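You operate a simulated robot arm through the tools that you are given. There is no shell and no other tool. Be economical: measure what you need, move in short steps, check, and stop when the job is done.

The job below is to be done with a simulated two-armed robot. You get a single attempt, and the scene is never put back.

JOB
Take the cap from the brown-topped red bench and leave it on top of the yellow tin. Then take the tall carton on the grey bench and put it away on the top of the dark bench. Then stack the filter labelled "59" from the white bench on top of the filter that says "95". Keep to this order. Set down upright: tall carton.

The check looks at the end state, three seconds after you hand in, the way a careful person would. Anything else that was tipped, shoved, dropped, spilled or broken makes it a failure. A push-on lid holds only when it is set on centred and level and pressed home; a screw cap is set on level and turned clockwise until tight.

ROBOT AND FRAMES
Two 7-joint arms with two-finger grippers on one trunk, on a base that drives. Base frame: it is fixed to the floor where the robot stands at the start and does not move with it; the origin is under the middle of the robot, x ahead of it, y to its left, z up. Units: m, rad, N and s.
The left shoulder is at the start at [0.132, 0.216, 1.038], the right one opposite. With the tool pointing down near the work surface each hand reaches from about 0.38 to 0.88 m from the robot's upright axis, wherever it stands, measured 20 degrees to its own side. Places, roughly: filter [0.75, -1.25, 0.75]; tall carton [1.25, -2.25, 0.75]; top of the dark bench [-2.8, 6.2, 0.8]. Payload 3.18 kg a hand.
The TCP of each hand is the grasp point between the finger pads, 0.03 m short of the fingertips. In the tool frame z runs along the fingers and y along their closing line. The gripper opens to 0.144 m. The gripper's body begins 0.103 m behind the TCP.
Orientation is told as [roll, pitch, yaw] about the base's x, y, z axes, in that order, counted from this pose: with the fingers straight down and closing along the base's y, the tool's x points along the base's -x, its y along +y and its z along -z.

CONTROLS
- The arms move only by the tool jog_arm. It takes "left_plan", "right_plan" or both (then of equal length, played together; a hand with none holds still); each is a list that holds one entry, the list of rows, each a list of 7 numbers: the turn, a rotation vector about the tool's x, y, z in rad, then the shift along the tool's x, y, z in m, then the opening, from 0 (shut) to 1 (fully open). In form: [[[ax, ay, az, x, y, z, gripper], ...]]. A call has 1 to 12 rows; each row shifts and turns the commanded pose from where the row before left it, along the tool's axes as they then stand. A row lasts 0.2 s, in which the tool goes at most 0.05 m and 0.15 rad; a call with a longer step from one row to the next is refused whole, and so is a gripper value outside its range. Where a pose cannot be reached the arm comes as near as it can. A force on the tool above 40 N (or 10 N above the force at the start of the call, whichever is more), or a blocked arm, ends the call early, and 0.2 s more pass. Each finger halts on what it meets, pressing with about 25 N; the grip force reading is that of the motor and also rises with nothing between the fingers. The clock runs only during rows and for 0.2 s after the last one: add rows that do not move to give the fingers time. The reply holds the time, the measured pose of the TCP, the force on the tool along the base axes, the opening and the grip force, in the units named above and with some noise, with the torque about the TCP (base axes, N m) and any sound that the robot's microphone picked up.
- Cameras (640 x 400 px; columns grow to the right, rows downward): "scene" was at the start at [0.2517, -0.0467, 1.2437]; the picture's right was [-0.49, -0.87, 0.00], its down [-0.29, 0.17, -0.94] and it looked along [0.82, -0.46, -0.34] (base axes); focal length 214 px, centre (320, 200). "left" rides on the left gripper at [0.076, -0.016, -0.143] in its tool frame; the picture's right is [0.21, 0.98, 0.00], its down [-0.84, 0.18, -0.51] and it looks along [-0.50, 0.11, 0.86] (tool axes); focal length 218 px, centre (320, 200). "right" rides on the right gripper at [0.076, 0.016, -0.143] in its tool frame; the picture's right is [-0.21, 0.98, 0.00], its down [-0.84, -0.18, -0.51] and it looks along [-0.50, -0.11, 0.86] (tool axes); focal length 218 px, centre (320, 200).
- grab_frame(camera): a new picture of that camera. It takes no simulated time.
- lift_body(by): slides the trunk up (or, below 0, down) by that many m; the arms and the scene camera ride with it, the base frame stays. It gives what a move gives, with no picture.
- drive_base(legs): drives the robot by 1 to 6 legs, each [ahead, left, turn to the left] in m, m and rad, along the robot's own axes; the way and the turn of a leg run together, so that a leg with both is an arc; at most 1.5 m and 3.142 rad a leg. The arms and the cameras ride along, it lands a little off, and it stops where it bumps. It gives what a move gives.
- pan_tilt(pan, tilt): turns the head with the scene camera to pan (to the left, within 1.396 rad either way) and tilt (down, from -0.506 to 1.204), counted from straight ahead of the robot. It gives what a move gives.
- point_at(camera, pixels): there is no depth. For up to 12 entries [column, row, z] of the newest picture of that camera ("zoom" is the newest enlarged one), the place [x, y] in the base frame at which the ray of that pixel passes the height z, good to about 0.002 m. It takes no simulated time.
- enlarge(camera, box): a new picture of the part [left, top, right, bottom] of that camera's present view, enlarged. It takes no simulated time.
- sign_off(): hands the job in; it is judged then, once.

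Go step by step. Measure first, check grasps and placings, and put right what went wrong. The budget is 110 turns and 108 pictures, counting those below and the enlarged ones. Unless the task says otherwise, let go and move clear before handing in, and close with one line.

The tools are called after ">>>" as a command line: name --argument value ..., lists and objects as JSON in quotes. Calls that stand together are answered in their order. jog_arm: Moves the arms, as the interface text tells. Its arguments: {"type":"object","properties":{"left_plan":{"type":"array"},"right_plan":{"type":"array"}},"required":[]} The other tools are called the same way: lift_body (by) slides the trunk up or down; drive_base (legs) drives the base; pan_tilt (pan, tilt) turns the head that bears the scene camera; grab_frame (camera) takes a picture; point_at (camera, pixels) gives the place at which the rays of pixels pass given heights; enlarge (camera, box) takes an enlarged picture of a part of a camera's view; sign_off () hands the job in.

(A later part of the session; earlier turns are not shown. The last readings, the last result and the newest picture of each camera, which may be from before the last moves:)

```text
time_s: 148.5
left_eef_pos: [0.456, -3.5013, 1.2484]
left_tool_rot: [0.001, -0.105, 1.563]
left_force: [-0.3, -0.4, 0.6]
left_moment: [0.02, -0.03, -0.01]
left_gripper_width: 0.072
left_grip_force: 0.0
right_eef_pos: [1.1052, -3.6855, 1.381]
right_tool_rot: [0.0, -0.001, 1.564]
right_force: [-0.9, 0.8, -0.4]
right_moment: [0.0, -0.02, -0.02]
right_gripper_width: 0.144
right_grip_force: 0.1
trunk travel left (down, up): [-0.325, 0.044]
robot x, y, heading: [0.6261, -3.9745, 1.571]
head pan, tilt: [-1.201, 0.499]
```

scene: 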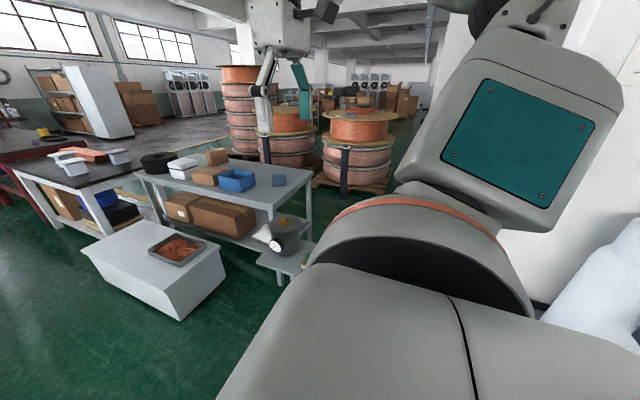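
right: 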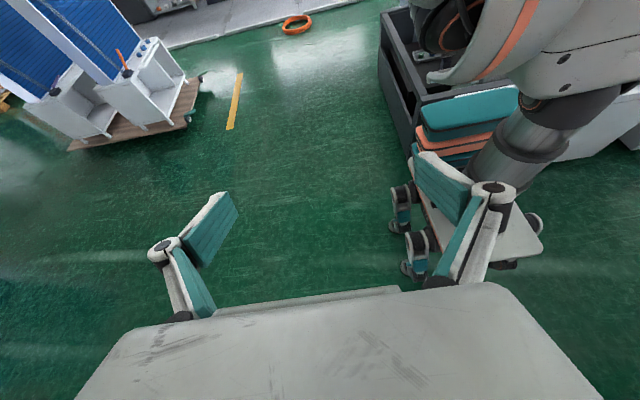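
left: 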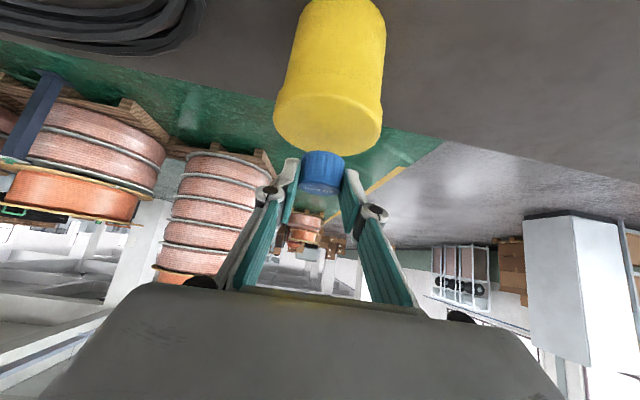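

>>> drive_base --legs '[[0, -0.6, 0], [0, -0.6, 0]]'

```text
time_s: 159.4
left_eef_pos: [1.636, -3.5079, 1.2479]
left_tool_rot: [0.003, -0.103, 1.571]
left_force: [0.2, 0.4, -0.4]
left_moment: [-0.02, 0.02, 0.0]
left_gripper_width: 0.0719
left_grip_force: 0.0
right_eef_pos: [2.2858, -3.6885, 1.3809]
right_tool_rot: [0.002, -0.002, 1.572]
right_force: [0.3, -0.7, 0.2]
right_moment: [0.04, 0.0, 0.01]
right_gripper_width: 0.144
right_grip_force: 0.0
trunk travel left (down, up): [-0.325, 0.044]
robot x, y, heading: [1.8106, -3.9816, 1.569]
head pan, tilt: [-1.201, 0.499]
```

Through the gap. I will drive up the aisle behind the grey bench and look left.

>>> drive_base --legs '[[1.2, 0, 0], [0, 0, 0.9]]'

>>> pan_tilt --pan 0.4 --tilt 0.6

>>> grab_frame --camera "scene"

```text
time_s: 167.8
left_eef_pos: [1.3167, -2.6353, 1.2472]
left_tool_rot: [0.003, -0.105, 2.495]
left_force: [-0.6, 0.5, 0.4]
left_moment: [-0.02, 0.02, -0.01]
left_gripper_width: 0.072
left_grip_force: 0.0
right_eef_pos: [1.8511, -2.2244, 1.3813]
right_tool_rot: [0.002, 0.0, 2.497]
right_force: [0.0, -0.5, 0.7]
right_moment: [-0.02, 0.0, 0.0]
right_gripper_width: 0.1437
right_grip_force: 0.1
trunk travel left (down, up): [-0.325, 0.044]
robot x, y, heading: [1.7976, -2.7778, 2.494]
head pan, tilt: [-1.201, 0.499]
```

```text
time_s: 169.5
left_eef_pos: [1.3175, -2.6344, 1.2472]
left_tool_rot: [0.001, -0.105, 2.497]
left_force: [-0.5, -0.7, 1.4]
left_moment: [0.01, 0.02, 0.02]
left_gripper_width: 0.0721
left_grip_force: 0.1
right_eef_pos: [1.8506, -2.225, 1.3809]
right_tool_rot: [-0.001, 0.0, 2.496]
right_force: [-1.0, 0.5, -0.1]
right_moment: [-0.01, 0.02, 0.02]
right_gripper_width: 0.1439
right_grip_force: 0.1
trunk travel left (down, up): [-0.325, 0.044]
robot x, y, heading: [1.8004, -2.7827, 2.494]
head pan, tilt: [0.4, 0.6]
```

```text
45 pictures are left
```

scene: 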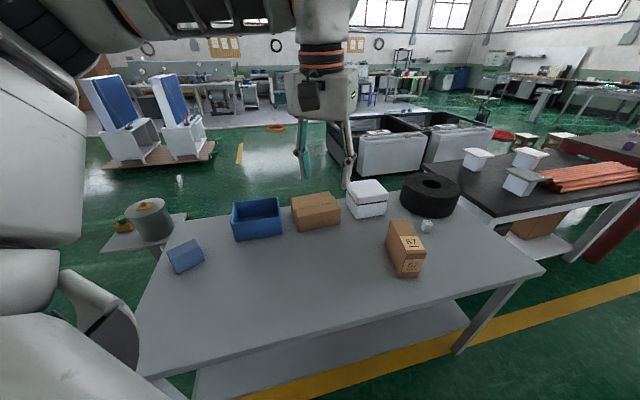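

The tall carton stands at px (405,250) in clear reach; enlarging and measuring it.

>>> enlarge --camera "scene" --box '[360, 205, 460, 285]'

>>> point_at --camera "zoom" --pixels '[[165, 285, 0.75], [255, 370, 0.75], [405, 350, 0.75], [185, 100, 0.9], [325, 100, 0.9], [430, 155, 0.75], [310, 225, 0.9], [450, 150, 0.75]]'

>>> grab_frame --camera "left"

```text
5.00 times, centred on (410, 245) of scene
```

zoom: 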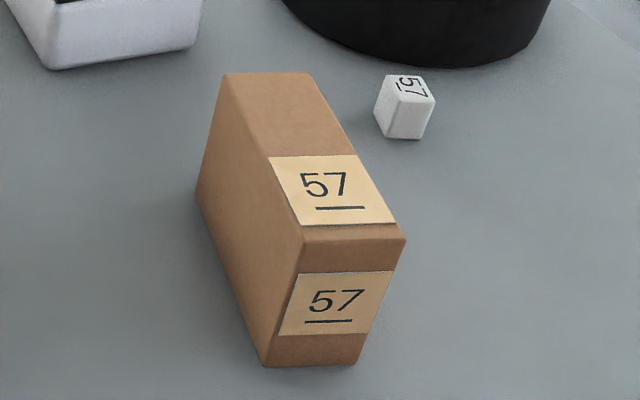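

```text
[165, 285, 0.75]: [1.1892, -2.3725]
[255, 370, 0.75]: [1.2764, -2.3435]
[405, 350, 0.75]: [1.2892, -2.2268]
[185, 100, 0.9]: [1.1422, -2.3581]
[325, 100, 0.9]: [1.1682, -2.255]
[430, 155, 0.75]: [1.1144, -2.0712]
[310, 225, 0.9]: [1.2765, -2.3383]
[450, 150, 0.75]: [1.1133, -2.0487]
```

```text
43 pictures are left
```

left: 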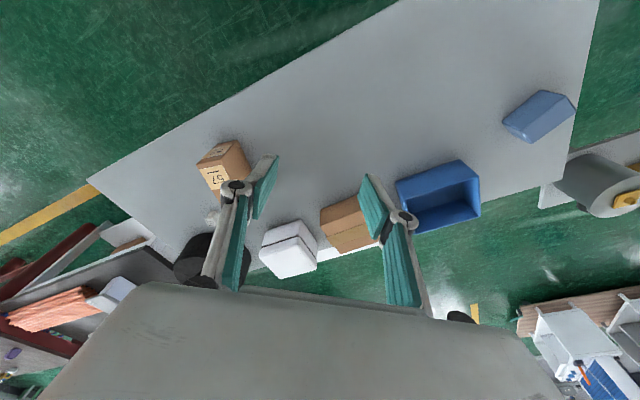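

Taking exact corners of the carton (zoom corners 265,367; 357,364; 198,195; top 303,242; 405,240; 225,72).

>>> point_at --camera "zoom" --pixels '[[265, 367, 0.75], [357, 364, 0.75], [198, 197, 0.75], [303, 240, 0.88], [405, 238, 0.88], [225, 73, 0.88], [312, 73, 0.88], [303, 240, 0.91], [225, 73, 0.91], [405, 138, 0.75]]'

>>> enlarge --camera "left" --box '[180, 120, 280, 240]'

>>> point_at --camera "left" --pixels '[[238, 140, 0.75], [199, 164, 0.75], [211, 190, 0.87], [250, 172, 0.87]]'

```text
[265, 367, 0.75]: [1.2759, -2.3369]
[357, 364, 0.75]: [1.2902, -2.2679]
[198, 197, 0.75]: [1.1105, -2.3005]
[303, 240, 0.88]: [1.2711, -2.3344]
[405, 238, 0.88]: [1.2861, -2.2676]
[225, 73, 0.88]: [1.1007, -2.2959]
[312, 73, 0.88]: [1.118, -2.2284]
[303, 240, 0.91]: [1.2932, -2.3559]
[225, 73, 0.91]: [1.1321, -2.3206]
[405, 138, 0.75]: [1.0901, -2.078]
```

```text
3.33 times, centred on (230, 180) of left
```

zoom: 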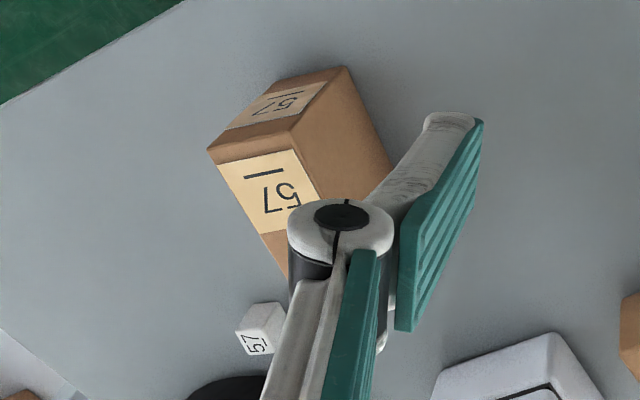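

```text
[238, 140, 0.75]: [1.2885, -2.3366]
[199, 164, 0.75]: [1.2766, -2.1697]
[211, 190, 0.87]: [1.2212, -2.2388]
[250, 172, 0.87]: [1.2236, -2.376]
```

The carton has a footprint 0.07×0.17 centred at (1.200,-2.284), top 0.88, with its long side turned about -12°. I will turn right 0.3 so it lies left-ahead, then square the hand to it.

>>> drive_base --legs '[[0, 0, -0.3]]'

>>> jog_arm --left_plan '[[[0, 0.105, 0, 0, 0, 0, 1], [0, 0, -0.149, 0, 0, 0, 1], [0, 0, -0.149, 0, 0, 0, 1], [0, 0, -0.149, 0, 0, 0, 1], [0, 0, -0.149, 0, 0, 0, 1], [0, 0, -0.149, 0, 0, 0, 1], [0, 0, 0, 0, 0, 0, 1]]]'

```text
time_s: 170.9
left_eef_pos: [1.3816, -2.4994, 1.2491]
left_tool_rot: [0.002, -0.104, 2.194]
left_force: [-0.1, 0.1, 0.2]
left_moment: [0.02, 0.02, 0.03]
left_gripper_width: 0.0717
left_grip_force: 0.1
right_eef_pos: [2.0131, -2.2646, 1.3823]
right_tool_rot: [0.003, 0.0, 2.195]
right_force: [0.0, 0.1, -0.3]
right_moment: [-0.01, -0.03, 0.0]
right_gripper_width: 0.1441
right_grip_force: 0.0
trunk travel left (down, up): [-0.325, 0.044]
robot x, y, heading: [1.7983, -2.7833, 2.198]
head pan, tilt: [0.4, 0.6]
```

```text
time_s: 172.5
left_eef_pos: [1.3806, -2.4978, 1.2486]
left_tool_rot: [0.001, 0.0, 2.942]
left_force: [0.9, 0.0, 1.1]
left_moment: [-0.01, 0.01, -0.03]
left_gripper_width: 0.1443
left_grip_force: 0.1
right_eef_pos: [2.0137, -2.2644, 1.382]
right_tool_rot: [0.0, 0.001, 2.195]
right_force: [0.0, -1.0, -0.2]
right_moment: [-0.02, 0.01, -0.02]
right_gripper_width: 0.1442
right_grip_force: 0.1
trunk travel left (down, up): [-0.325, 0.044]
robot x, y, heading: [1.7989, -2.7806, 2.197]
head pan, tilt: [0.4, 0.6]
```

Squared to the carton. I will move above it.

>>> jog_arm --left_plan '[[[0, 0, 0, -0.0274, -0.0217, 0.0249, 1], [0, 0, 0, -0.0274, -0.0217, 0.0249, 1], [0, 0, 0, -0.0274, -0.0217, 0.0249, 1], [0, 0, 0, -0.0274, -0.0217, 0.0249, 1], [0, 0, 0, -0.0274, -0.0217, 0.0249, 1], [0, 0, 0, -0.0274, -0.0217, 0.0249, 1], [0, 0, 0, -0.0274, -0.0217, 0.0249, 1], [0, 0, 0, -0.0274, -0.0217, 0.0249, 1], [0, 0, 0, 0, 0, 0, 1]]]'

>>> grab_frame --camera "left"

>>> pan_tilt --pan 0.4 --tilt 0.7

>>> grab_frame --camera "scene"

```text
time_s: 174.5
left_eef_pos: [1.2059, -2.2927, 1.0567]
left_tool_rot: [-0.001, 0.002, 2.941]
left_force: [-0.4, -0.5, -0.9]
left_moment: [0.03, -0.04, 0.02]
left_gripper_width: 0.1439
left_grip_force: 0.1
left hand out of reach, approached as far as the arm can: row 8
right_eef_pos: [2.0125, -2.2667, 1.384]
right_tool_rot: [-0.001, -0.003, 2.197]
right_force: [0.3, -0.6, -0.3]
right_moment: [0.06, -0.04, 0.02]
right_gripper_width: 0.1438
right_grip_force: 0.1
trunk travel left (down, up): [-0.325, 0.044]
robot x, y, heading: [1.8034, -2.7813, 2.199]
head pan, tilt: [0.4, 0.6]
```

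```text
41 pictures are left
```

left: 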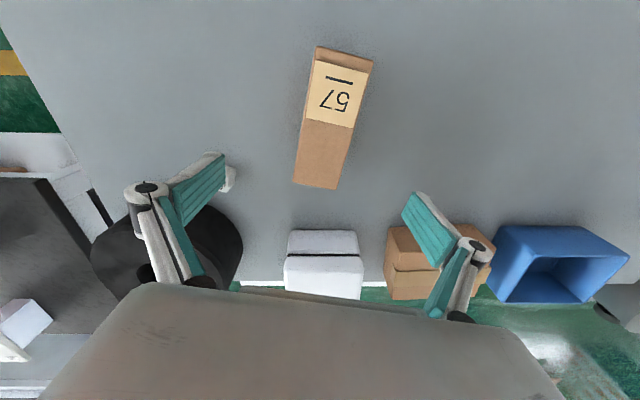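

```text
time_s: 175.2
left_eef_pos: [1.2071, -2.292, 1.0561]
left_tool_rot: [0.0, 0.001, 2.94]
left_force: [-0.7, -0.4, -0.4]
left_moment: [-0.01, 0.01, -0.01]
left_gripper_width: 0.1438
left_grip_force: 0.0
right_eef_pos: [2.0144, -2.2639, 1.382]
right_tool_rot: [0.001, 0.002, 2.196]
right_force: [-0.8, 0.4, 0.0]
right_moment: [0.0, 0.01, 0.01]
right_gripper_width: 0.144
right_grip_force: 0.0
trunk travel left (down, up): [-0.325, 0.044]
robot x, y, heading: [1.7962, -2.7811, 2.197]
head pan, tilt: [0.4, 0.7]
```

```text
40 pictures are left
```

scene: 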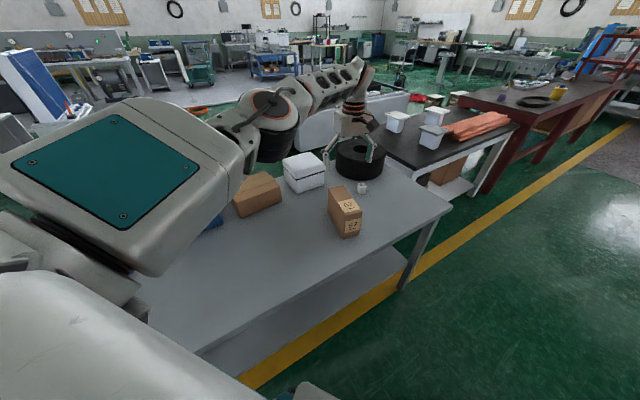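

Checking the carton's top corners in the wrist view against the hand.

>>> point_at --camera "left" --pixels '[[317, 47, 0.75], [318, 62, 0.883], [372, 62, 0.883], [340, 189, 0.883], [293, 182, 0.883], [330, 120, 0.883]]'

>>> point_at --camera "scene" --pixels '[[342, 237, 0.75], [361, 234, 0.75], [346, 212, 0.883], [364, 210, 0.883], [330, 188, 0.883], [345, 185, 0.883]]'

```text
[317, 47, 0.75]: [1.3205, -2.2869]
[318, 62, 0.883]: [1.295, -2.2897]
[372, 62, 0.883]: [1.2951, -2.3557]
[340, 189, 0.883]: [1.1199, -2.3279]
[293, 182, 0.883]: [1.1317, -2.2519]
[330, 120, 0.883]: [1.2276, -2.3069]
```

```text
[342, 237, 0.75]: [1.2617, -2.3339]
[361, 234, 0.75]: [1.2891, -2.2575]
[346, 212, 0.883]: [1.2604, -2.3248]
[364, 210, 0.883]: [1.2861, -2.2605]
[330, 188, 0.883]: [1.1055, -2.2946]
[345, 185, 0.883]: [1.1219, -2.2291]
```

The two cameras differ by about 2–3 cm, so I will trust the wrist view. Enlarging for exact corners.

>>> enlarge --camera "left" --box '[270, 30, 400, 210]'

```text
2.22 times, centred on (335, 120) of left
```

zoom: 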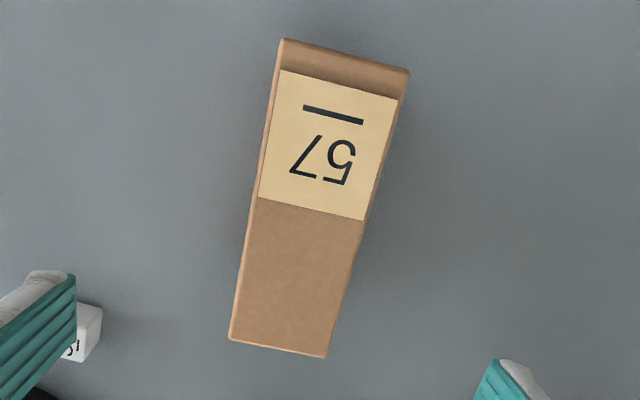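

>>> point_at --camera "zoom" --pixels '[[283, 40, 0.883], [409, 72, 0.883], [325, 352, 0.883], [230, 338, 0.883], [88, 310, 0.77]]'

```text
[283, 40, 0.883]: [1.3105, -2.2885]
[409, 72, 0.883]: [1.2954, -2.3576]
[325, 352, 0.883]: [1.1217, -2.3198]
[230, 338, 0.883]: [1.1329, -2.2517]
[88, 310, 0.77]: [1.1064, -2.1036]
```

The wrist view puts the carton centre at (1.215,-2.304). I will correct and go down halfway.

>>> jog_arm --left_plan '[[[0, 0, 0, 0.006, 0.005, 0.03, 1], [0, 0, 0, 0.006, 0.005, 0.03, 1], [0, 0, 0, 0, 0, 0.03, 1], [0, 0, 0, 0, 0, 0, 1]]]'

>>> grab_frame --camera "left"

```text
time_s: 176.2
left_eef_pos: [1.2173, -2.3056, 0.9656]
left_tool_rot: [0.001, 0.001, 2.94]
left_force: [-0.8, 0.6, 0.1]
left_moment: [0.0, 0.0, -0.03]
left_gripper_width: 0.144
left_grip_force: 0.0
right_eef_pos: [2.0147, -2.2648, 1.3806]
right_tool_rot: [-0.001, 0.0, 2.196]
right_force: [0.1, -0.6, 0.2]
right_moment: [0.05, 0.01, -0.03]
right_gripper_width: 0.144
right_grip_force: 0.1
trunk travel left (down, up): [-0.325, 0.044]
robot x, y, heading: [1.7987, -2.7808, 2.193]
head pan, tilt: [0.4, 0.7]
```

```text
38 pictures are left
```

left: 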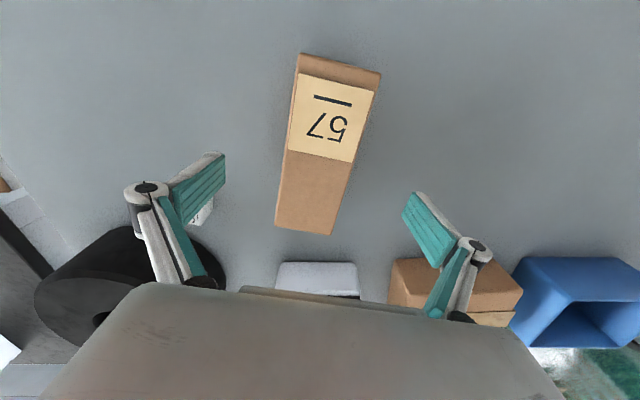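

>>> point_at --camera "left" --pixels '[[299, 54, 0.883], [380, 73, 0.883], [331, 235, 0.883], [276, 225, 0.883]]'

```text
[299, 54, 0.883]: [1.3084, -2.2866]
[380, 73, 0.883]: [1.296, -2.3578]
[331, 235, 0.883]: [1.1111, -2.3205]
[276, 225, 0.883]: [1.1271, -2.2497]
```

The centre is confirmed within 7 mm. I will descend to z 0.825 and close.

>>> jog_arm --left_plan '[[[0, 0, 0, -0.003, 0, 0.035, 1], [0, 0, 0, -0.003, 0, 0.035, 1], [0, 0, 0, 0, 0, 0.035, 1], [0, 0, 0, 0, 0, 0.035, 1], [0, 0, 0, 0, 0, 0, 0.8], [0, 0, 0, 0, 0, 0, 0.6], [0, 0, 0, 0, 0, 0, 0.4], [0, 0, 0, 0, 0, 0, 0.3], [0, 0, 0, 0, 0, 0, 0.3]]]'

>>> grab_frame --camera "left"

```text
time_s: 178.2
left_eef_pos: [1.2152, -2.3056, 0.8276]
left_tool_rot: [0.001, -0.001, 2.941]
left_force: [0.7, 4.5, 5.6]
left_moment: [-0.12, 0.27, -0.07]
left_gripper_width: 0.0714
left_grip_force: 25.0
left hand out of reach, approached as far as the arm can: row 4
right_eef_pos: [2.015, -2.2656, 1.3817]
right_tool_rot: [0.002, -0.001, 2.196]
right_force: [-0.3, -0.5, -0.4]
right_moment: [-0.01, 0.0, 0.04]
right_gripper_width: 0.144
right_grip_force: 0.1
trunk travel left (down, up): [-0.325, 0.044]
robot x, y, heading: [1.7967, -2.7793, 2.198]
head pan, tilt: [0.4, 0.7]
```

```text
37 pictures are left
```

left: 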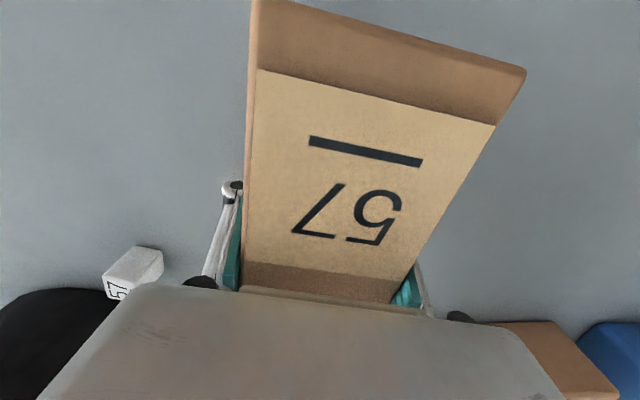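

The carton is gripped at 0.071 m and 25 N. Lifting.

>>> jog_arm --left_plan '[[[0, 0, 0, 0, 0, -0.02, 0.2], [0, 0, 0, 0, 0, -0.04, 0.2], [0, 0, 0, 0, 0, -0.045, 0.2], [0, 0, 0, 0, 0, -0.045, 0.2], [0, 0, 0, 0.02, 0, -0.04, 0.2], [0, 0, 0, 0.03, 0.02, -0.03, 0.2], [0, 0, 0, 0.035, 0.03, -0.01, 0.2], [0, 0, 0, 0.035, 0.03, -0.01, 0.2], [0, 0, 0, 0.035, 0.03, 0, 0.2], [0, 0, 0, 0, 0, 0, 0.2]]]'

>>> grab_frame --camera "scene"

```text
time_s: 180.4
left_eef_pos: [1.3477, -2.445, 1.0659]
left_tool_rot: [0.002, 0.0, 2.94]
left_force: [-0.5, -0.1, -4.5]
left_moment: [0.0, 0.01, 0.01]
left_gripper_width: 0.0704
left_grip_force: 25.2
right_eef_pos: [2.0126, -2.2634, 1.3816]
right_tool_rot: [0.001, 0.001, 2.196]
right_force: [0.4, 0.4, -0.1]
right_moment: [0.01, 0.0, -0.01]
right_gripper_width: 0.1439
right_grip_force: 0.1
trunk travel left (down, up): [-0.325, 0.044]
robot x, y, heading: [1.7985, -2.7799, 2.198]
head pan, tilt: [0.4, 0.7]
```

```text
36 pictures are left
```

scene: 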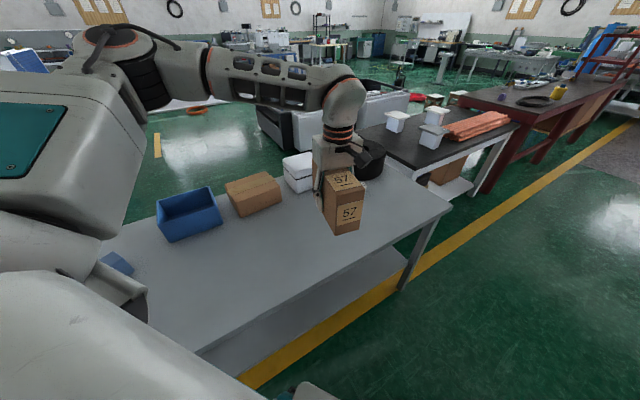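

The carton is held (4.5 N weight). I will raise it for travel, turn to face +y, and go back out through the gap.

>>> jog_arm --left_plan '[[[0, 0, 0, 0, 0, -0.04, 0.2], [0, 0, 0, 0, 0, -0.04, 0.2], [0, 0, 0, 0, 0, -0.04, 0.2], [0, 0, 0, 0, 0, -0.03, 0.2]]]'

>>> drive_base --legs '[[0, 0, -0.627], [-1.2, 0, 0]]'

```text
time_s: 181.4
left_eef_pos: [1.3485, -2.4447, 1.2178]
left_tool_rot: [0.002, 0.0, 2.939]
left_force: [0.7, -0.7, -4.8]
left_moment: [-0.02, 0.04, -0.03]
left_gripper_width: 0.0702
left_grip_force: 25.3
right_eef_pos: [2.0139, -2.2642, 1.3806]
right_tool_rot: [0.001, 0.002, 2.197]
right_force: [0.4, -0.2, -0.1]
right_moment: [0.01, 0.01, -0.02]
right_gripper_width: 0.1441
right_grip_force: 0.0
trunk travel left (down, up): [-0.325, 0.044]
robot x, y, heading: [1.7991, -2.7804, 2.196]
head pan, tilt: [0.4, 0.7]
```

```text
time_s: 189.1
left_eef_pos: [1.6283, -3.4196, 1.2171]
left_tool_rot: [0.002, 0.0, 2.314]
left_force: [0.3, -0.4, -4.3]
left_moment: [0.02, -0.01, -0.01]
left_gripper_width: 0.0698
left_grip_force: 25.2
right_eef_pos: [2.2735, -3.665, 1.3815]
right_tool_rot: [-0.001, -0.001, 1.569]
right_force: [0.0, -0.3, 0.4]
right_moment: [0.03, 0.02, 0.0]
right_gripper_width: 0.1442
right_grip_force: 0.0
trunk travel left (down, up): [-0.325, 0.044]
robot x, y, heading: [1.7966, -3.9541, 1.574]
head pan, tilt: [0.4, 0.7]
```

Lined up at y -3.954. I will drive sideways back through the gap.

>>> drive_base --legs '[[-0.02, 0, -0.003], [0, 0.6, 0], [0, 0.6, 0]]'

>>> drive_base --legs '[[0, 0.9, 0]]'

```text
time_s: 200.6
left_eef_pos: [0.4235, -3.4307, 1.2171]
left_tool_rot: [0.001, 0.001, 2.302]
left_force: [-0.5, -0.4, -4.9]
left_moment: [0.02, 0.0, 0.02]
left_gripper_width: 0.0689
left_grip_force: 24.6
right_eef_pos: [1.0652, -3.6842, 1.3809]
right_tool_rot: [0.0, -0.001, 1.557]
right_force: [0.4, 0.5, -0.7]
right_moment: [0.01, -0.03, 0.02]
right_gripper_width: 0.1439
right_grip_force: 0.0
trunk travel left (down, up): [-0.325, 0.044]
robot x, y, heading: [0.5834, -3.9674, 1.562]
head pan, tilt: [0.4, 0.7]
```

```text
time_s: 208.9
left_eef_pos: [-0.4798, -3.4132, 1.2177]
left_tool_rot: [0.003, -0.001, 2.292]
left_force: [0.1, -0.6, -4.6]
left_moment: [0.0, 0.0, -0.03]
left_gripper_width: 0.0683
left_grip_force: 24.8
right_eef_pos: [0.1594, -3.672, 1.3819]
right_tool_rot: [0.0, -0.001, 1.546]
right_force: [0.2, -0.8, -0.2]
right_moment: [0.02, 0.01, -0.02]
right_gripper_width: 0.1441
right_grip_force: 0.1
trunk travel left (down, up): [-0.325, 0.044]
robot x, y, heading: [-0.3224, -3.9531, 1.547]
head pan, tilt: [0.4, 0.7]
```

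The grip width is creeping from 0.0714 to 0.0683, so I will check the carton in the wrist view, and the way ahead.

>>> grab_frame --camera "left"

>>> pan_tilt --pan 0.25 --tilt 0.3

>>> grab_frame --camera "scene"

```text
35 pictures are left
```

left: 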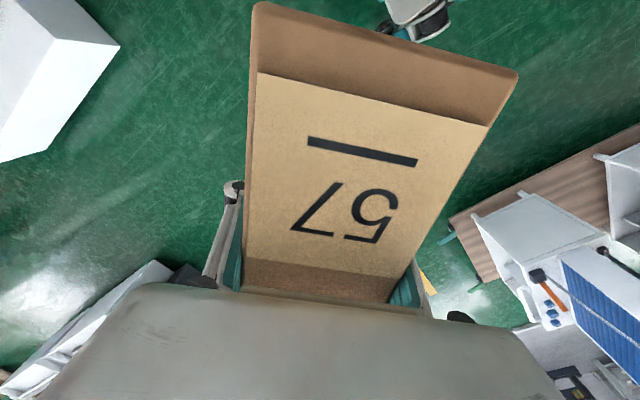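

```text
time_s: 209.8
left_eef_pos: [-0.4795, -3.4122, 1.2162]
left_tool_rot: [0.001, 0.001, 2.291]
left_force: [0.2, 0.1, -4.5]
left_moment: [0.02, 0.01, -0.02]
left_gripper_width: 0.0684
left_grip_force: 25.0
right_eef_pos: [0.1586, -3.672, 1.3821]
right_tool_rot: [0.003, -0.001, 1.546]
right_force: [-1.1, 0.0, -0.1]
right_moment: [-0.01, 0.0, -0.01]
right_gripper_width: 0.1442
right_grip_force: 0.0
trunk travel left (down, up): [-0.325, 0.044]
robot x, y, heading: [-0.3244, -3.9547, 1.55]
head pan, tilt: [0.25, 0.3]
```

```text
34 pictures are left
```

scene: 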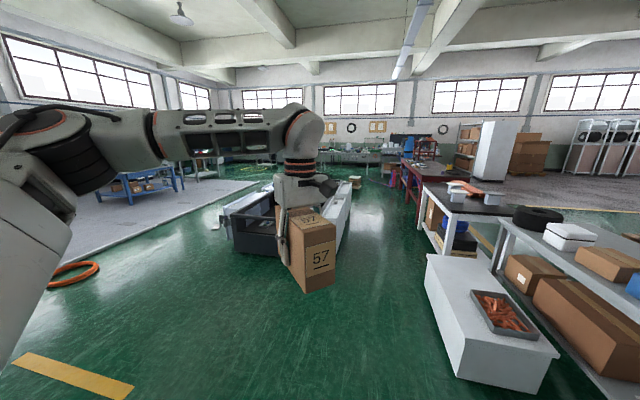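

The carton looks sound; I will ease the grip setting to near its present width. I also measure the cart in the way and what lies beyond.

>>> jog_arm --left_plan '[[[0, 0, 0, 0, 0, 0, 0.46], [0, 0, 0, 0, 0, 0, 0.46], [0, 0, 0, 0, 0, 0, 0.46]]]'

>>> point_at --camera "scene" --pixels '[[336, 250, 0], [350, 225, 0], [355, 200, 0], [238, 253, 0], [222, 225, 0], [425, 258, 0], [395, 205, 0], [180, 192, 0], [110, 205, 0]]'

>>> enlarge --camera "scene" --box '[100, 110, 460, 230]'

```text
time_s: 210.6
left_eef_pos: [-0.4806, -3.4131, 1.2165]
left_tool_rot: [0.003, 0.0, 2.292]
left_force: [-0.8, 0.3, -3.9]
left_moment: [0.03, -0.02, 0.0]
left_gripper_width: 0.0688
left_grip_force: 25.1
right_eef_pos: [0.1592, -3.6722, 1.3822]
right_tool_rot: [0.003, -0.001, 1.547]
right_force: [0.1, 0.4, -0.2]
right_moment: [-0.04, -0.02, -0.02]
right_gripper_width: 0.1441
right_grip_force: 0.1
trunk travel left (down, up): [-0.325, 0.044]
robot x, y, heading: [-0.3237, -3.9499, 1.549]
head pan, tilt: [0.25, 0.3]
```

```text
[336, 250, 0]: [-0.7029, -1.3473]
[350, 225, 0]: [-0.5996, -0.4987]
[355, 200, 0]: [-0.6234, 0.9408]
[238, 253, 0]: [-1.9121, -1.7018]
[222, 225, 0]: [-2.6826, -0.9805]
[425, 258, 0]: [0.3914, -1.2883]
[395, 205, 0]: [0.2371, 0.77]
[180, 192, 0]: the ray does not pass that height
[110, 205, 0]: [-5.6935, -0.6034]
```

```text
1.78 times, centred on (280, 170) of scene
```

zoom: 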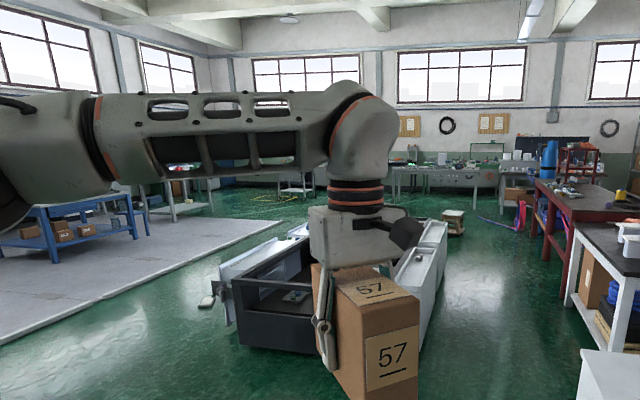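

The corridor between the cart (x<-0.62) and the benches (x>0.24) is where I came through. I will drive up it.

>>> drive_base --legs '[[0, -0.08, 0.021], [1.5, 0, 0], [1.5, 0, 0], [1.5, 0, 0]]'

>>> pan_tilt --pan 0.35 --tilt 0.35

>>> grab_frame --camera "scene"

```text
time_s: 232.9
left_eef_pos: [-0.4214, 1.0408, 1.2169]
left_tool_rot: [0.002, 0.0, 2.324]
left_force: [-0.4, -0.3, -5.0]
left_moment: [0.02, 0.01, 0.05]
left_gripper_width: 0.0681
left_grip_force: 25.1
right_eef_pos: [0.2247, 0.802, 1.3817]
right_tool_rot: [0.001, 0.0, 1.579]
right_force: [-0.1, 0.6, -0.3]
right_moment: [-0.04, 0.03, -0.01]
right_gripper_width: 0.144
right_grip_force: 0.1
trunk travel left (down, up): [-0.325, 0.044]
robot x, y, heading: [-0.25, 0.5064, 1.581]
head pan, tilt: [0.25, 0.3]
```

```text
time_s: 233.6
left_eef_pos: [-0.4228, 1.0414, 1.217]
left_tool_rot: [0.002, 0.0, 2.323]
left_force: [0.3, -0.8, -3.9]
left_moment: [0.01, 0.05, 0.0]
left_gripper_width: 0.0676
left_grip_force: 25.3
right_eef_pos: [0.224, 0.8012, 1.3819]
right_tool_rot: [0.001, -0.001, 1.576]
right_force: [0.1, 0.1, 0.4]
right_moment: [0.03, 0.0, 0.01]
right_gripper_width: 0.1443
right_grip_force: 0.2
trunk travel left (down, up): [-0.325, 0.044]
robot x, y, heading: [-0.2511, 0.5064, 1.58]
head pan, tilt: [0.351, 0.351]
```

```text
32 pictures are left
```

scene: 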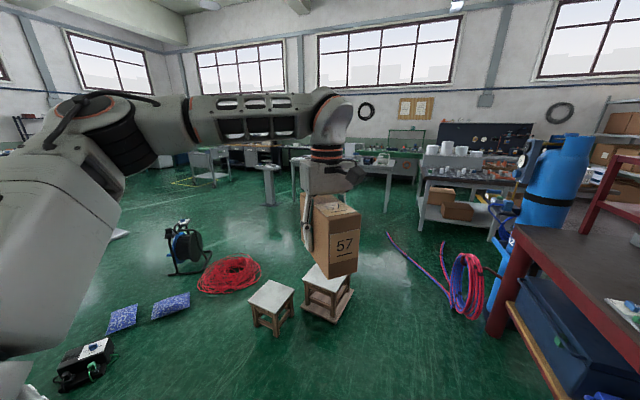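

Stools, a red hose coil and other things lie on the floor ahead; measuring them, and zooming on the far benches.

>>> point_at --camera "scene" --pixels '[[253, 325, 0], [280, 338, 0], [293, 318, 0], [305, 305, 0], [328, 325, 0], [352, 292, 0], [197, 280, 0], [260, 265, 0], [388, 233, 0], [470, 320, 0], [205, 262, 0], [190, 305, 0]]'

>>> enlarge --camera "scene" --box '[170, 110, 420, 230]'

```text
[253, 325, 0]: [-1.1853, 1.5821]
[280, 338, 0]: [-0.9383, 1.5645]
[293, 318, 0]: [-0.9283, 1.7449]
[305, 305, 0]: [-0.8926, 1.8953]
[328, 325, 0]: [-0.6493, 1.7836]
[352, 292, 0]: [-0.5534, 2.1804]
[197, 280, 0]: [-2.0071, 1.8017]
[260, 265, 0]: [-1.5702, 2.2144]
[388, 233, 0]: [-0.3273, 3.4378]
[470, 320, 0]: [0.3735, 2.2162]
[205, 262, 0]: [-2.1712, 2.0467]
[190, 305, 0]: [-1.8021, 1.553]
```

```text
2.56 times, centred on (295, 170) of scene
```

zoom: 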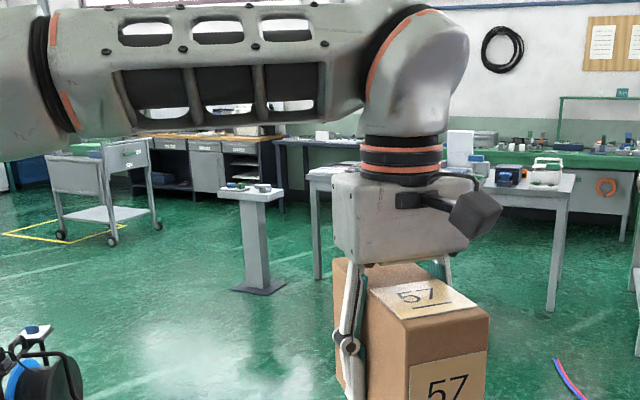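

>>> point_at --camera "scene" --pixels '[[420, 255, 0], [440, 275, 0], [452, 300, 0], [450, 258, 0], [405, 243, 0]]'

>>> point_at --camera "zoom" --pixels '[[275, 142, 0.8], [355, 145, 0.8], [140, 137, 0.8], [305, 178, 0.8], [575, 188, 0.8], [258, 293, 0], [320, 280, 0], [550, 310, 0], [40, 395, 0], [115, 245, 0]]'

```text
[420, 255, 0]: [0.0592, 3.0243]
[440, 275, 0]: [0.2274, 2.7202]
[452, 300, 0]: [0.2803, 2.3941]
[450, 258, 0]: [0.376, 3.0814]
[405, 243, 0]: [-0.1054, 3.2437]
```

```text
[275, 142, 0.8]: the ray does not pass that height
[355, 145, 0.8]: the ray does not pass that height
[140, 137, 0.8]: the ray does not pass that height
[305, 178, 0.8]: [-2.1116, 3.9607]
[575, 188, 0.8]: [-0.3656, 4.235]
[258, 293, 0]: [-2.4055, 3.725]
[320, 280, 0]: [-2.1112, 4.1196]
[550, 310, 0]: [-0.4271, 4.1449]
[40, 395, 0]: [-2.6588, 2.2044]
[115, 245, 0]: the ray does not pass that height
```

There is a clear line: between the stools (x<-0.55) and the hose (x>0.2) at x≈-0.2, then left at y≈3. I will drive it.

>>> drive_base --legs '[[0.95, -0.03, -0.01], [0.97, -0.02, 0], [0.45, 0.55, 0], [0.08, 1.2, 0]]'

>>> pan_tilt --pan 0.75 --tilt 0.3

>>> grab_frame --camera "scene"

```text
time_s: 258.2
left_eef_pos: [-2.1501, 3.4357, 1.2165]
left_tool_rot: [0.002, 0.001, 2.323]
left_force: [-0.1, -0.2, -5.0]
left_moment: [0.0, 0.02, 0.02]
left_gripper_width: 0.0678
left_grip_force: 24.9
right_eef_pos: [-1.5031, 3.1941, 1.3825]
right_tool_rot: [0.003, 0.0, 1.578]
right_force: [-0.3, -0.9, -0.2]
right_moment: [-0.02, -0.02, -0.01]
right_gripper_width: 0.1441
right_grip_force: 0.2
trunk travel left (down, up): [-0.325, 0.044]
robot x, y, heading: [-1.9751, 2.8981, 1.58]
head pan, tilt: [0.351, 0.351]
```

```text
time_s: 259.1
left_eef_pos: [-2.15, 3.4347, 1.218]
left_tool_rot: [0.001, 0.001, 2.325]
left_force: [0.0, -0.4, -4.5]
left_moment: [0.01, 0.02, 0.01]
left_gripper_width: 0.0678
left_grip_force: 25.1
right_eef_pos: [-1.5026, 3.1943, 1.3818]
right_tool_rot: [0.002, -0.001, 1.578]
right_force: [-0.5, 0.7, -0.2]
right_moment: [0.05, 0.03, 0.0]
right_gripper_width: 0.1439
right_grip_force: 0.0
trunk travel left (down, up): [-0.325, 0.044]
robot x, y, heading: [-1.9802, 2.9002, 1.575]
head pan, tilt: [0.75, 0.3]
```

```text
30 pictures are left
```

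scene: 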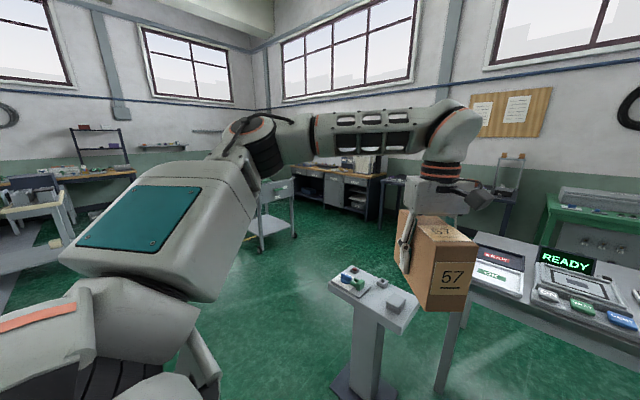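

Checking floor positions of the trolley, the pedestal and the dark bench before moving on.

>>> point_at --camera "scene" --pixels '[[262, 252, 0], [297, 236, 0], [360, 220, 0], [385, 212, 0], [335, 390, 0], [385, 175, 0.8], [300, 170, 0.8], [405, 180, 0.8]]'

>>> enlarge --camera "scene" --box '[250, 140, 520, 250]'

```text
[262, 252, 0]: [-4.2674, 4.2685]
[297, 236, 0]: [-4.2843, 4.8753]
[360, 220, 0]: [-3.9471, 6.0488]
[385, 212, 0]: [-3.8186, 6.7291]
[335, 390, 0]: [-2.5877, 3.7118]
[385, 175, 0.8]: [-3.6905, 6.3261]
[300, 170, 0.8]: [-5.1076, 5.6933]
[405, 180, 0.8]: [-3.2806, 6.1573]
```

```text
2.37 times, centred on (385, 195) of scene
```

zoom: 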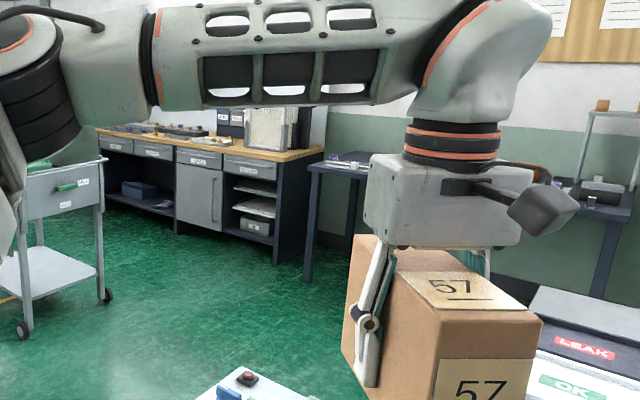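

The dark bench (navy legs) spans x about -3.5 to -2 at y≈6.2. I will pass left of the pedestal and approach.

>>> drive_base --legs '[[0.1, 0, -0.005], [0, 1.1, 0], [1.4, 0, 0]]'

>>> pan_tilt --pan -0.25 --tilt 0.45

>>> grab_frame --camera "scene"

```text
time_s: 276.4
left_eef_pos: [-3.261, 4.928, 1.2177]
left_tool_rot: [0.001, 0.001, 2.322]
left_force: [-0.1, 0.8, -4.5]
left_moment: [0.01, 0.02, -0.02]
left_gripper_width: 0.0675
left_grip_force: 25.1
right_eef_pos: [-2.6139, 4.6894, 1.3813]
right_tool_rot: [0.001, 0.0, 1.577]
right_force: [-0.2, 0.4, -0.7]
right_moment: [0.01, 0.0, -0.01]
right_gripper_width: 0.1439
right_grip_force: 0.1
trunk travel left (down, up): [-0.325, 0.044]
robot x, y, heading: [-3.0891, 4.3952, 1.584]
head pan, tilt: [0.75, 0.3]
```

```text
time_s: 277.7
left_eef_pos: [-3.2607, 4.9279, 1.2175]
left_tool_rot: [0.001, -0.001, 2.323]
left_force: [0.6, -0.1, -3.9]
left_moment: [0.01, 0.0, 0.01]
left_gripper_width: 0.0676
left_grip_force: 24.8
right_eef_pos: [-2.6144, 4.6881, 1.3816]
right_tool_rot: [0.003, 0.001, 1.577]
right_force: [0.1, 0.1, 1.5]
right_moment: [0.03, 0.0, 0.02]
right_gripper_width: 0.1444
right_grip_force: 0.0
trunk travel left (down, up): [-0.325, 0.044]
robot x, y, heading: [-3.0876, 4.3939, 1.579]
head pan, tilt: [-0.25, 0.45]
```

```text
28 pictures are left
```

scene: 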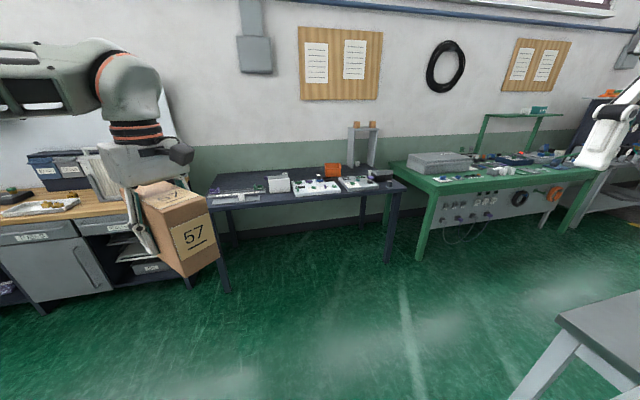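

The dark bench is at px (210–400,165–205), carrying some parts. Zooming to find a clear patch.

>>> enlarge --camera "scene" --box '[195, 140, 415, 260]'

>>> point_at --camera "zoom" --pixels '[[40, 193, 0.8], [70, 95, 0.8], [600, 140, 0.8], [100, 350, 0], [570, 350, 0], [130, 110, 0.8], [220, 105, 0.8], [480, 85, 0.8]]'

```text
2.91 times, centred on (305, 200) of scene
```

zoom: 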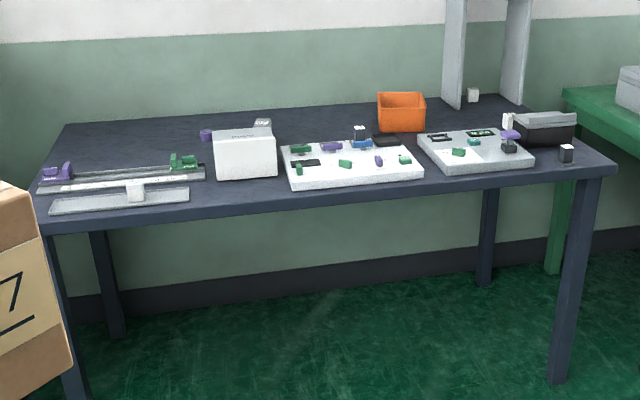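

```text
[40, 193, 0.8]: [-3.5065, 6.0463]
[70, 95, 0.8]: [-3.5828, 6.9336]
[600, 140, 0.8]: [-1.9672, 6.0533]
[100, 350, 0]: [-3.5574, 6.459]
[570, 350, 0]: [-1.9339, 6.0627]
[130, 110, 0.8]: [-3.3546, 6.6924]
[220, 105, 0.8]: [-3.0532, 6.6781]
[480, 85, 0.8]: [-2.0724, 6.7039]
```

The clear patch is the left rear of the bench, behind the rail. I will drive closer and view it with the wrist and head cameras.

>>> drive_base --legs '[[1.05, 0, -0.01]]'

>>> pan_tilt --pan 0.0 --tilt 0.75

>>> grab_frame --camera "scene"

```text
time_s: 283.0
left_eef_pos: [-3.2567, 5.9624, 1.2165]
left_tool_rot: [0.001, -0.001, 2.311]
left_force: [-0.1, 0.4, -4.5]
left_moment: [-0.04, 0.0, 0.01]
left_gripper_width: 0.0678
left_grip_force: 25.1
right_eef_pos: [-2.613, 5.7148, 1.3814]
right_tool_rot: [0.003, -0.001, 1.565]
right_force: [-0.6, -0.4, -0.6]
right_moment: [-0.02, 0.01, 0.0]
right_gripper_width: 0.1439
right_grip_force: 0.1
trunk travel left (down, up): [-0.325, 0.044]
robot x, y, heading: [-3.0928, 5.4252, 1.567]
head pan, tilt: [-0.25, 0.45]
```

```text
time_s: 283.8
left_eef_pos: [-3.2579, 5.9617, 1.2168]
left_tool_rot: [0.002, 0.001, 2.311]
left_force: [0.1, -0.5, -3.9]
left_moment: [0.02, -0.02, 0.01]
left_gripper_width: 0.068
left_grip_force: 24.7
right_eef_pos: [-2.6134, 5.7148, 1.3815]
right_tool_rot: [0.002, 0.0, 1.565]
right_force: [0.6, -0.2, -1.1]
right_moment: [0.02, 0.01, -0.03]
right_gripper_width: 0.1437
right_grip_force: 0.1
trunk travel left (down, up): [-0.325, 0.044]
robot x, y, heading: [-3.0924, 5.4227, 1.566]
head pan, tilt: [0.0, 0.75]
```

```text
26 pictures are left
```

scene: 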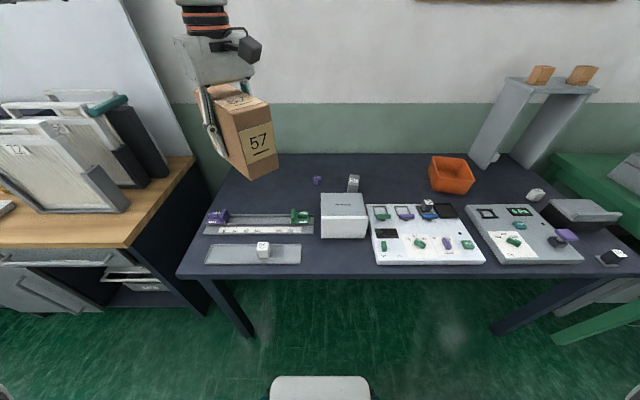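

>>> point_at --camera "scene" --pixels '[[270, 275, 0.8], [330, 155, 0.8], [265, 214, 0.8], [317, 181, 0.8], [353, 185, 0.8], [225, 160, 0.8], [212, 215, 0.8], [178, 274, 0.8], [400, 190, 0.8], [345, 195, 0.9], [310, 212, 0.8], [320, 378, 0.25]]'

>>> grab_frame --camera "left"

```text
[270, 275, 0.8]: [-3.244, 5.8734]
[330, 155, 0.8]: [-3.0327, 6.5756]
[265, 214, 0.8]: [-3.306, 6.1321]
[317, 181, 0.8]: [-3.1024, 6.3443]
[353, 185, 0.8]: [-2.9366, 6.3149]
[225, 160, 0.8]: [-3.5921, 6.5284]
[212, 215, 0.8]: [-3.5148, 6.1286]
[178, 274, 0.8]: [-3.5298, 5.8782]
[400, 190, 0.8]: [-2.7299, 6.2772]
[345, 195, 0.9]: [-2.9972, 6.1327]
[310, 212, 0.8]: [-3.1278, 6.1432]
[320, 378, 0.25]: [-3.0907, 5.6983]
```

```text
25 pictures are left
```

left: 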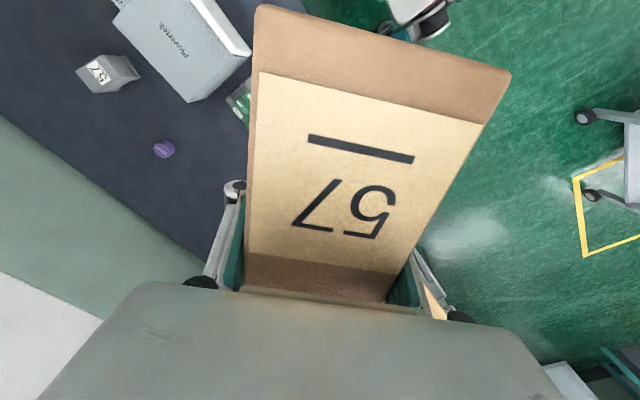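

The clear patch is x -3.5 to -3.15, y 6.15 to 6.57. I will move 0.15 ahead, turn the carton square, and carry it over (-3.33,6.36).

>>> drive_base --legs '[[0.15, 0, 0]]'

>>> jog_arm --left_plan '[[[0, 0, 0.148, 0, 0, 0, 0.45], [0, 0, 0.148, 0, 0, 0, 0.45], [0, 0, 0.148, 0, 0, 0, 0.45], [0, 0, 0.148, 0, 0, 0, 0.45], [0, 0, 0.148, 0, 0, 0, 0.45], [0, 0, 0, 0, 0, 0, 0.45]]]'

```text
time_s: 285.1
left_eef_pos: [-3.2572, 6.1076, 1.2179]
left_tool_rot: [0.003, 0.0, 2.31]
left_force: [-0.1, 0.1, -3.7]
left_moment: [-0.07, 0.03, 0.0]
left_gripper_width: 0.0675
left_grip_force: 24.5
right_eef_pos: [-2.6134, 5.8619, 1.3813]
right_tool_rot: [0.001, 0.0, 1.568]
right_force: [0.8, 0.2, -0.1]
right_moment: [-0.06, 0.02, 0.02]
right_gripper_width: 0.1441
right_grip_force: 0.1
trunk travel left (down, up): [-0.325, 0.044]
robot x, y, heading: [-3.0899, 5.5683, 1.571]
head pan, tilt: [0.0, 0.75]
```

```text
time_s: 286.6
left_eef_pos: [-3.2578, 6.1074, 1.2174]
left_tool_rot: [0.001, 0.003, 1.57]
left_force: [0.0, -0.6, -3.9]
left_moment: [-0.01, -0.01, 0.0]
left_gripper_width: 0.0676
left_grip_force: 25.1
right_eef_pos: [-2.6134, 5.8612, 1.381]
right_tool_rot: [0.0, 0.0, 1.566]
right_force: [0.0, -0.7, 0.1]
right_moment: [0.01, -0.02, -0.03]
right_gripper_width: 0.144
right_grip_force: 0.0
trunk travel left (down, up): [-0.325, 0.044]
robot x, y, heading: [-3.0918, 5.5705, 1.571]
head pan, tilt: [0.0, 0.75]
```

Square now; moving over the clear patch.

>>> jog_arm --left_plan '[[[0, 0, 0, -0.0316, 0.009, 0.0271, 0.45], [0, 0, 0, -0.0316, 0.009, 0.0271, 0.45], [0, 0, 0, -0.0316, 0.009, 0.0271, 0.45], [0, 0, 0, -0.0316, 0.009, 0.0271, 0.45], [0, 0, 0, -0.0316, 0.009, 0.0271, 0.45], [0, 0, 0, -0.0316, 0.009, 0.0271, 0.45], [0, 0, 0, -0.0316, 0.009, 0.0271, 0.45], [0, 0, 0, -0.0316, 0.009, 0.0271, 0.45], [0, 0, 0, 0, 0, 0, 0.45]]]'

>>> grab_frame --camera "scene"

>>> grab_frame --camera "left"

```text
time_s: 288.6
left_eef_pos: [-3.2885, 6.217, 1.1212]
left_tool_rot: [0.0, 0.002, 1.573]
left_force: [0.0, 0.2, -4.5]
left_moment: [0.0, 0.0, 0.02]
left_gripper_width: 0.0677
left_grip_force: 24.6
left hand out of reach, approached as far as the arm can: row 4, 5, 6, 7, 8
right_eef_pos: [-2.6123, 5.861, 1.3817]
right_tool_rot: [0.001, 0.0, 1.567]
right_force: [0.1, 0.1, 0.6]
right_moment: [0.01, 0.03, 0.0]
right_gripper_width: 0.144
right_grip_force: 0.1
trunk travel left (down, up): [-0.325, 0.044]
robot x, y, heading: [-3.0905, 5.5706, 1.569]
head pan, tilt: [0.0, 0.75]
```

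```text
24 pictures are left
```

scene: 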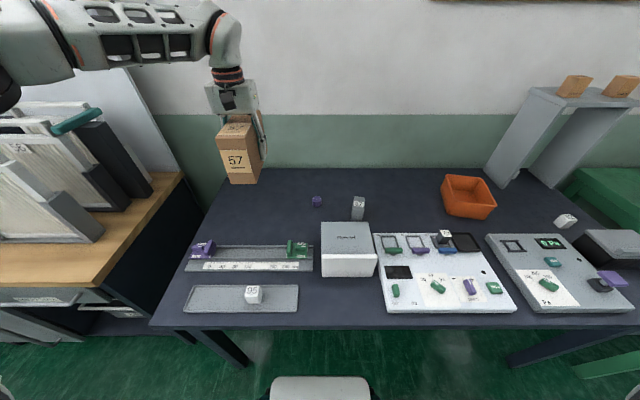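

```text
23 pictures are left
```

left: 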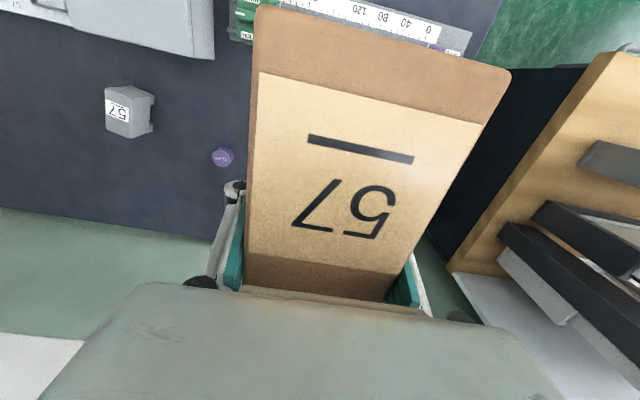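

The arm cannot go further out at this trunk height while pointing straight down. I will pull back and up into easy reach, then lower the trunk.

>>> jog_arm --left_plan '[[[0, 0, 0, 0.04, 0, -0.03, 0.45], [0, 0, 0, 0.04, 0, -0.03, 0.45], [0, 0, 0, 0.04, 0, -0.03, 0.45], [0, 0, 0, 0, 0, 0, 0.45]]]'

```text
time_s: 289.6
left_eef_pos: [-3.2884, 6.0983, 1.2126]
left_tool_rot: [0.003, 0.003, 1.572]
left_force: [-0.5, 0.4, -4.4]
left_moment: [-0.03, 0.01, -0.01]
left_gripper_width: 0.0678
left_grip_force: 24.6
right_eef_pos: [-2.6124, 5.8627, 1.3802]
right_tool_rot: [0.003, 0.004, 1.567]
right_force: [0.5, 1.5, 0.0]
right_moment: [-0.01, -0.04, -0.02]
right_gripper_width: 0.144
right_grip_force: 0.0
trunk travel left (down, up): [-0.325, 0.044]
robot x, y, heading: [-3.0932, 5.568, 1.568]
head pan, tilt: [0.0, 0.75]
```

The commanded pose is back in reach; lowering the trunk 0.15.

>>> lift_body --by -0.15

```text
time_s: 291.3
left_eef_pos: [-3.285, 6.0964, 1.066]
left_tool_rot: [0.001, -0.002, 1.57]
left_force: [0.0, 1.2, -4.3]
left_moment: [0.03, -0.02, -0.01]
left_gripper_width: 0.0678
left_grip_force: 24.7
right_eef_pos: [-2.6129, 5.8593, 1.2327]
right_tool_rot: [0.001, -0.002, 1.566]
right_force: [-0.2, 0.3, 0.0]
right_moment: [0.02, 0.01, 0.02]
right_gripper_width: 0.1439
right_grip_force: 0.2
trunk travel left (down, up): [-0.175, 0.194]
robot x, y, heading: [-3.0887, 5.5687, 1.571]
head pan, tilt: [0.0, 0.75]
```

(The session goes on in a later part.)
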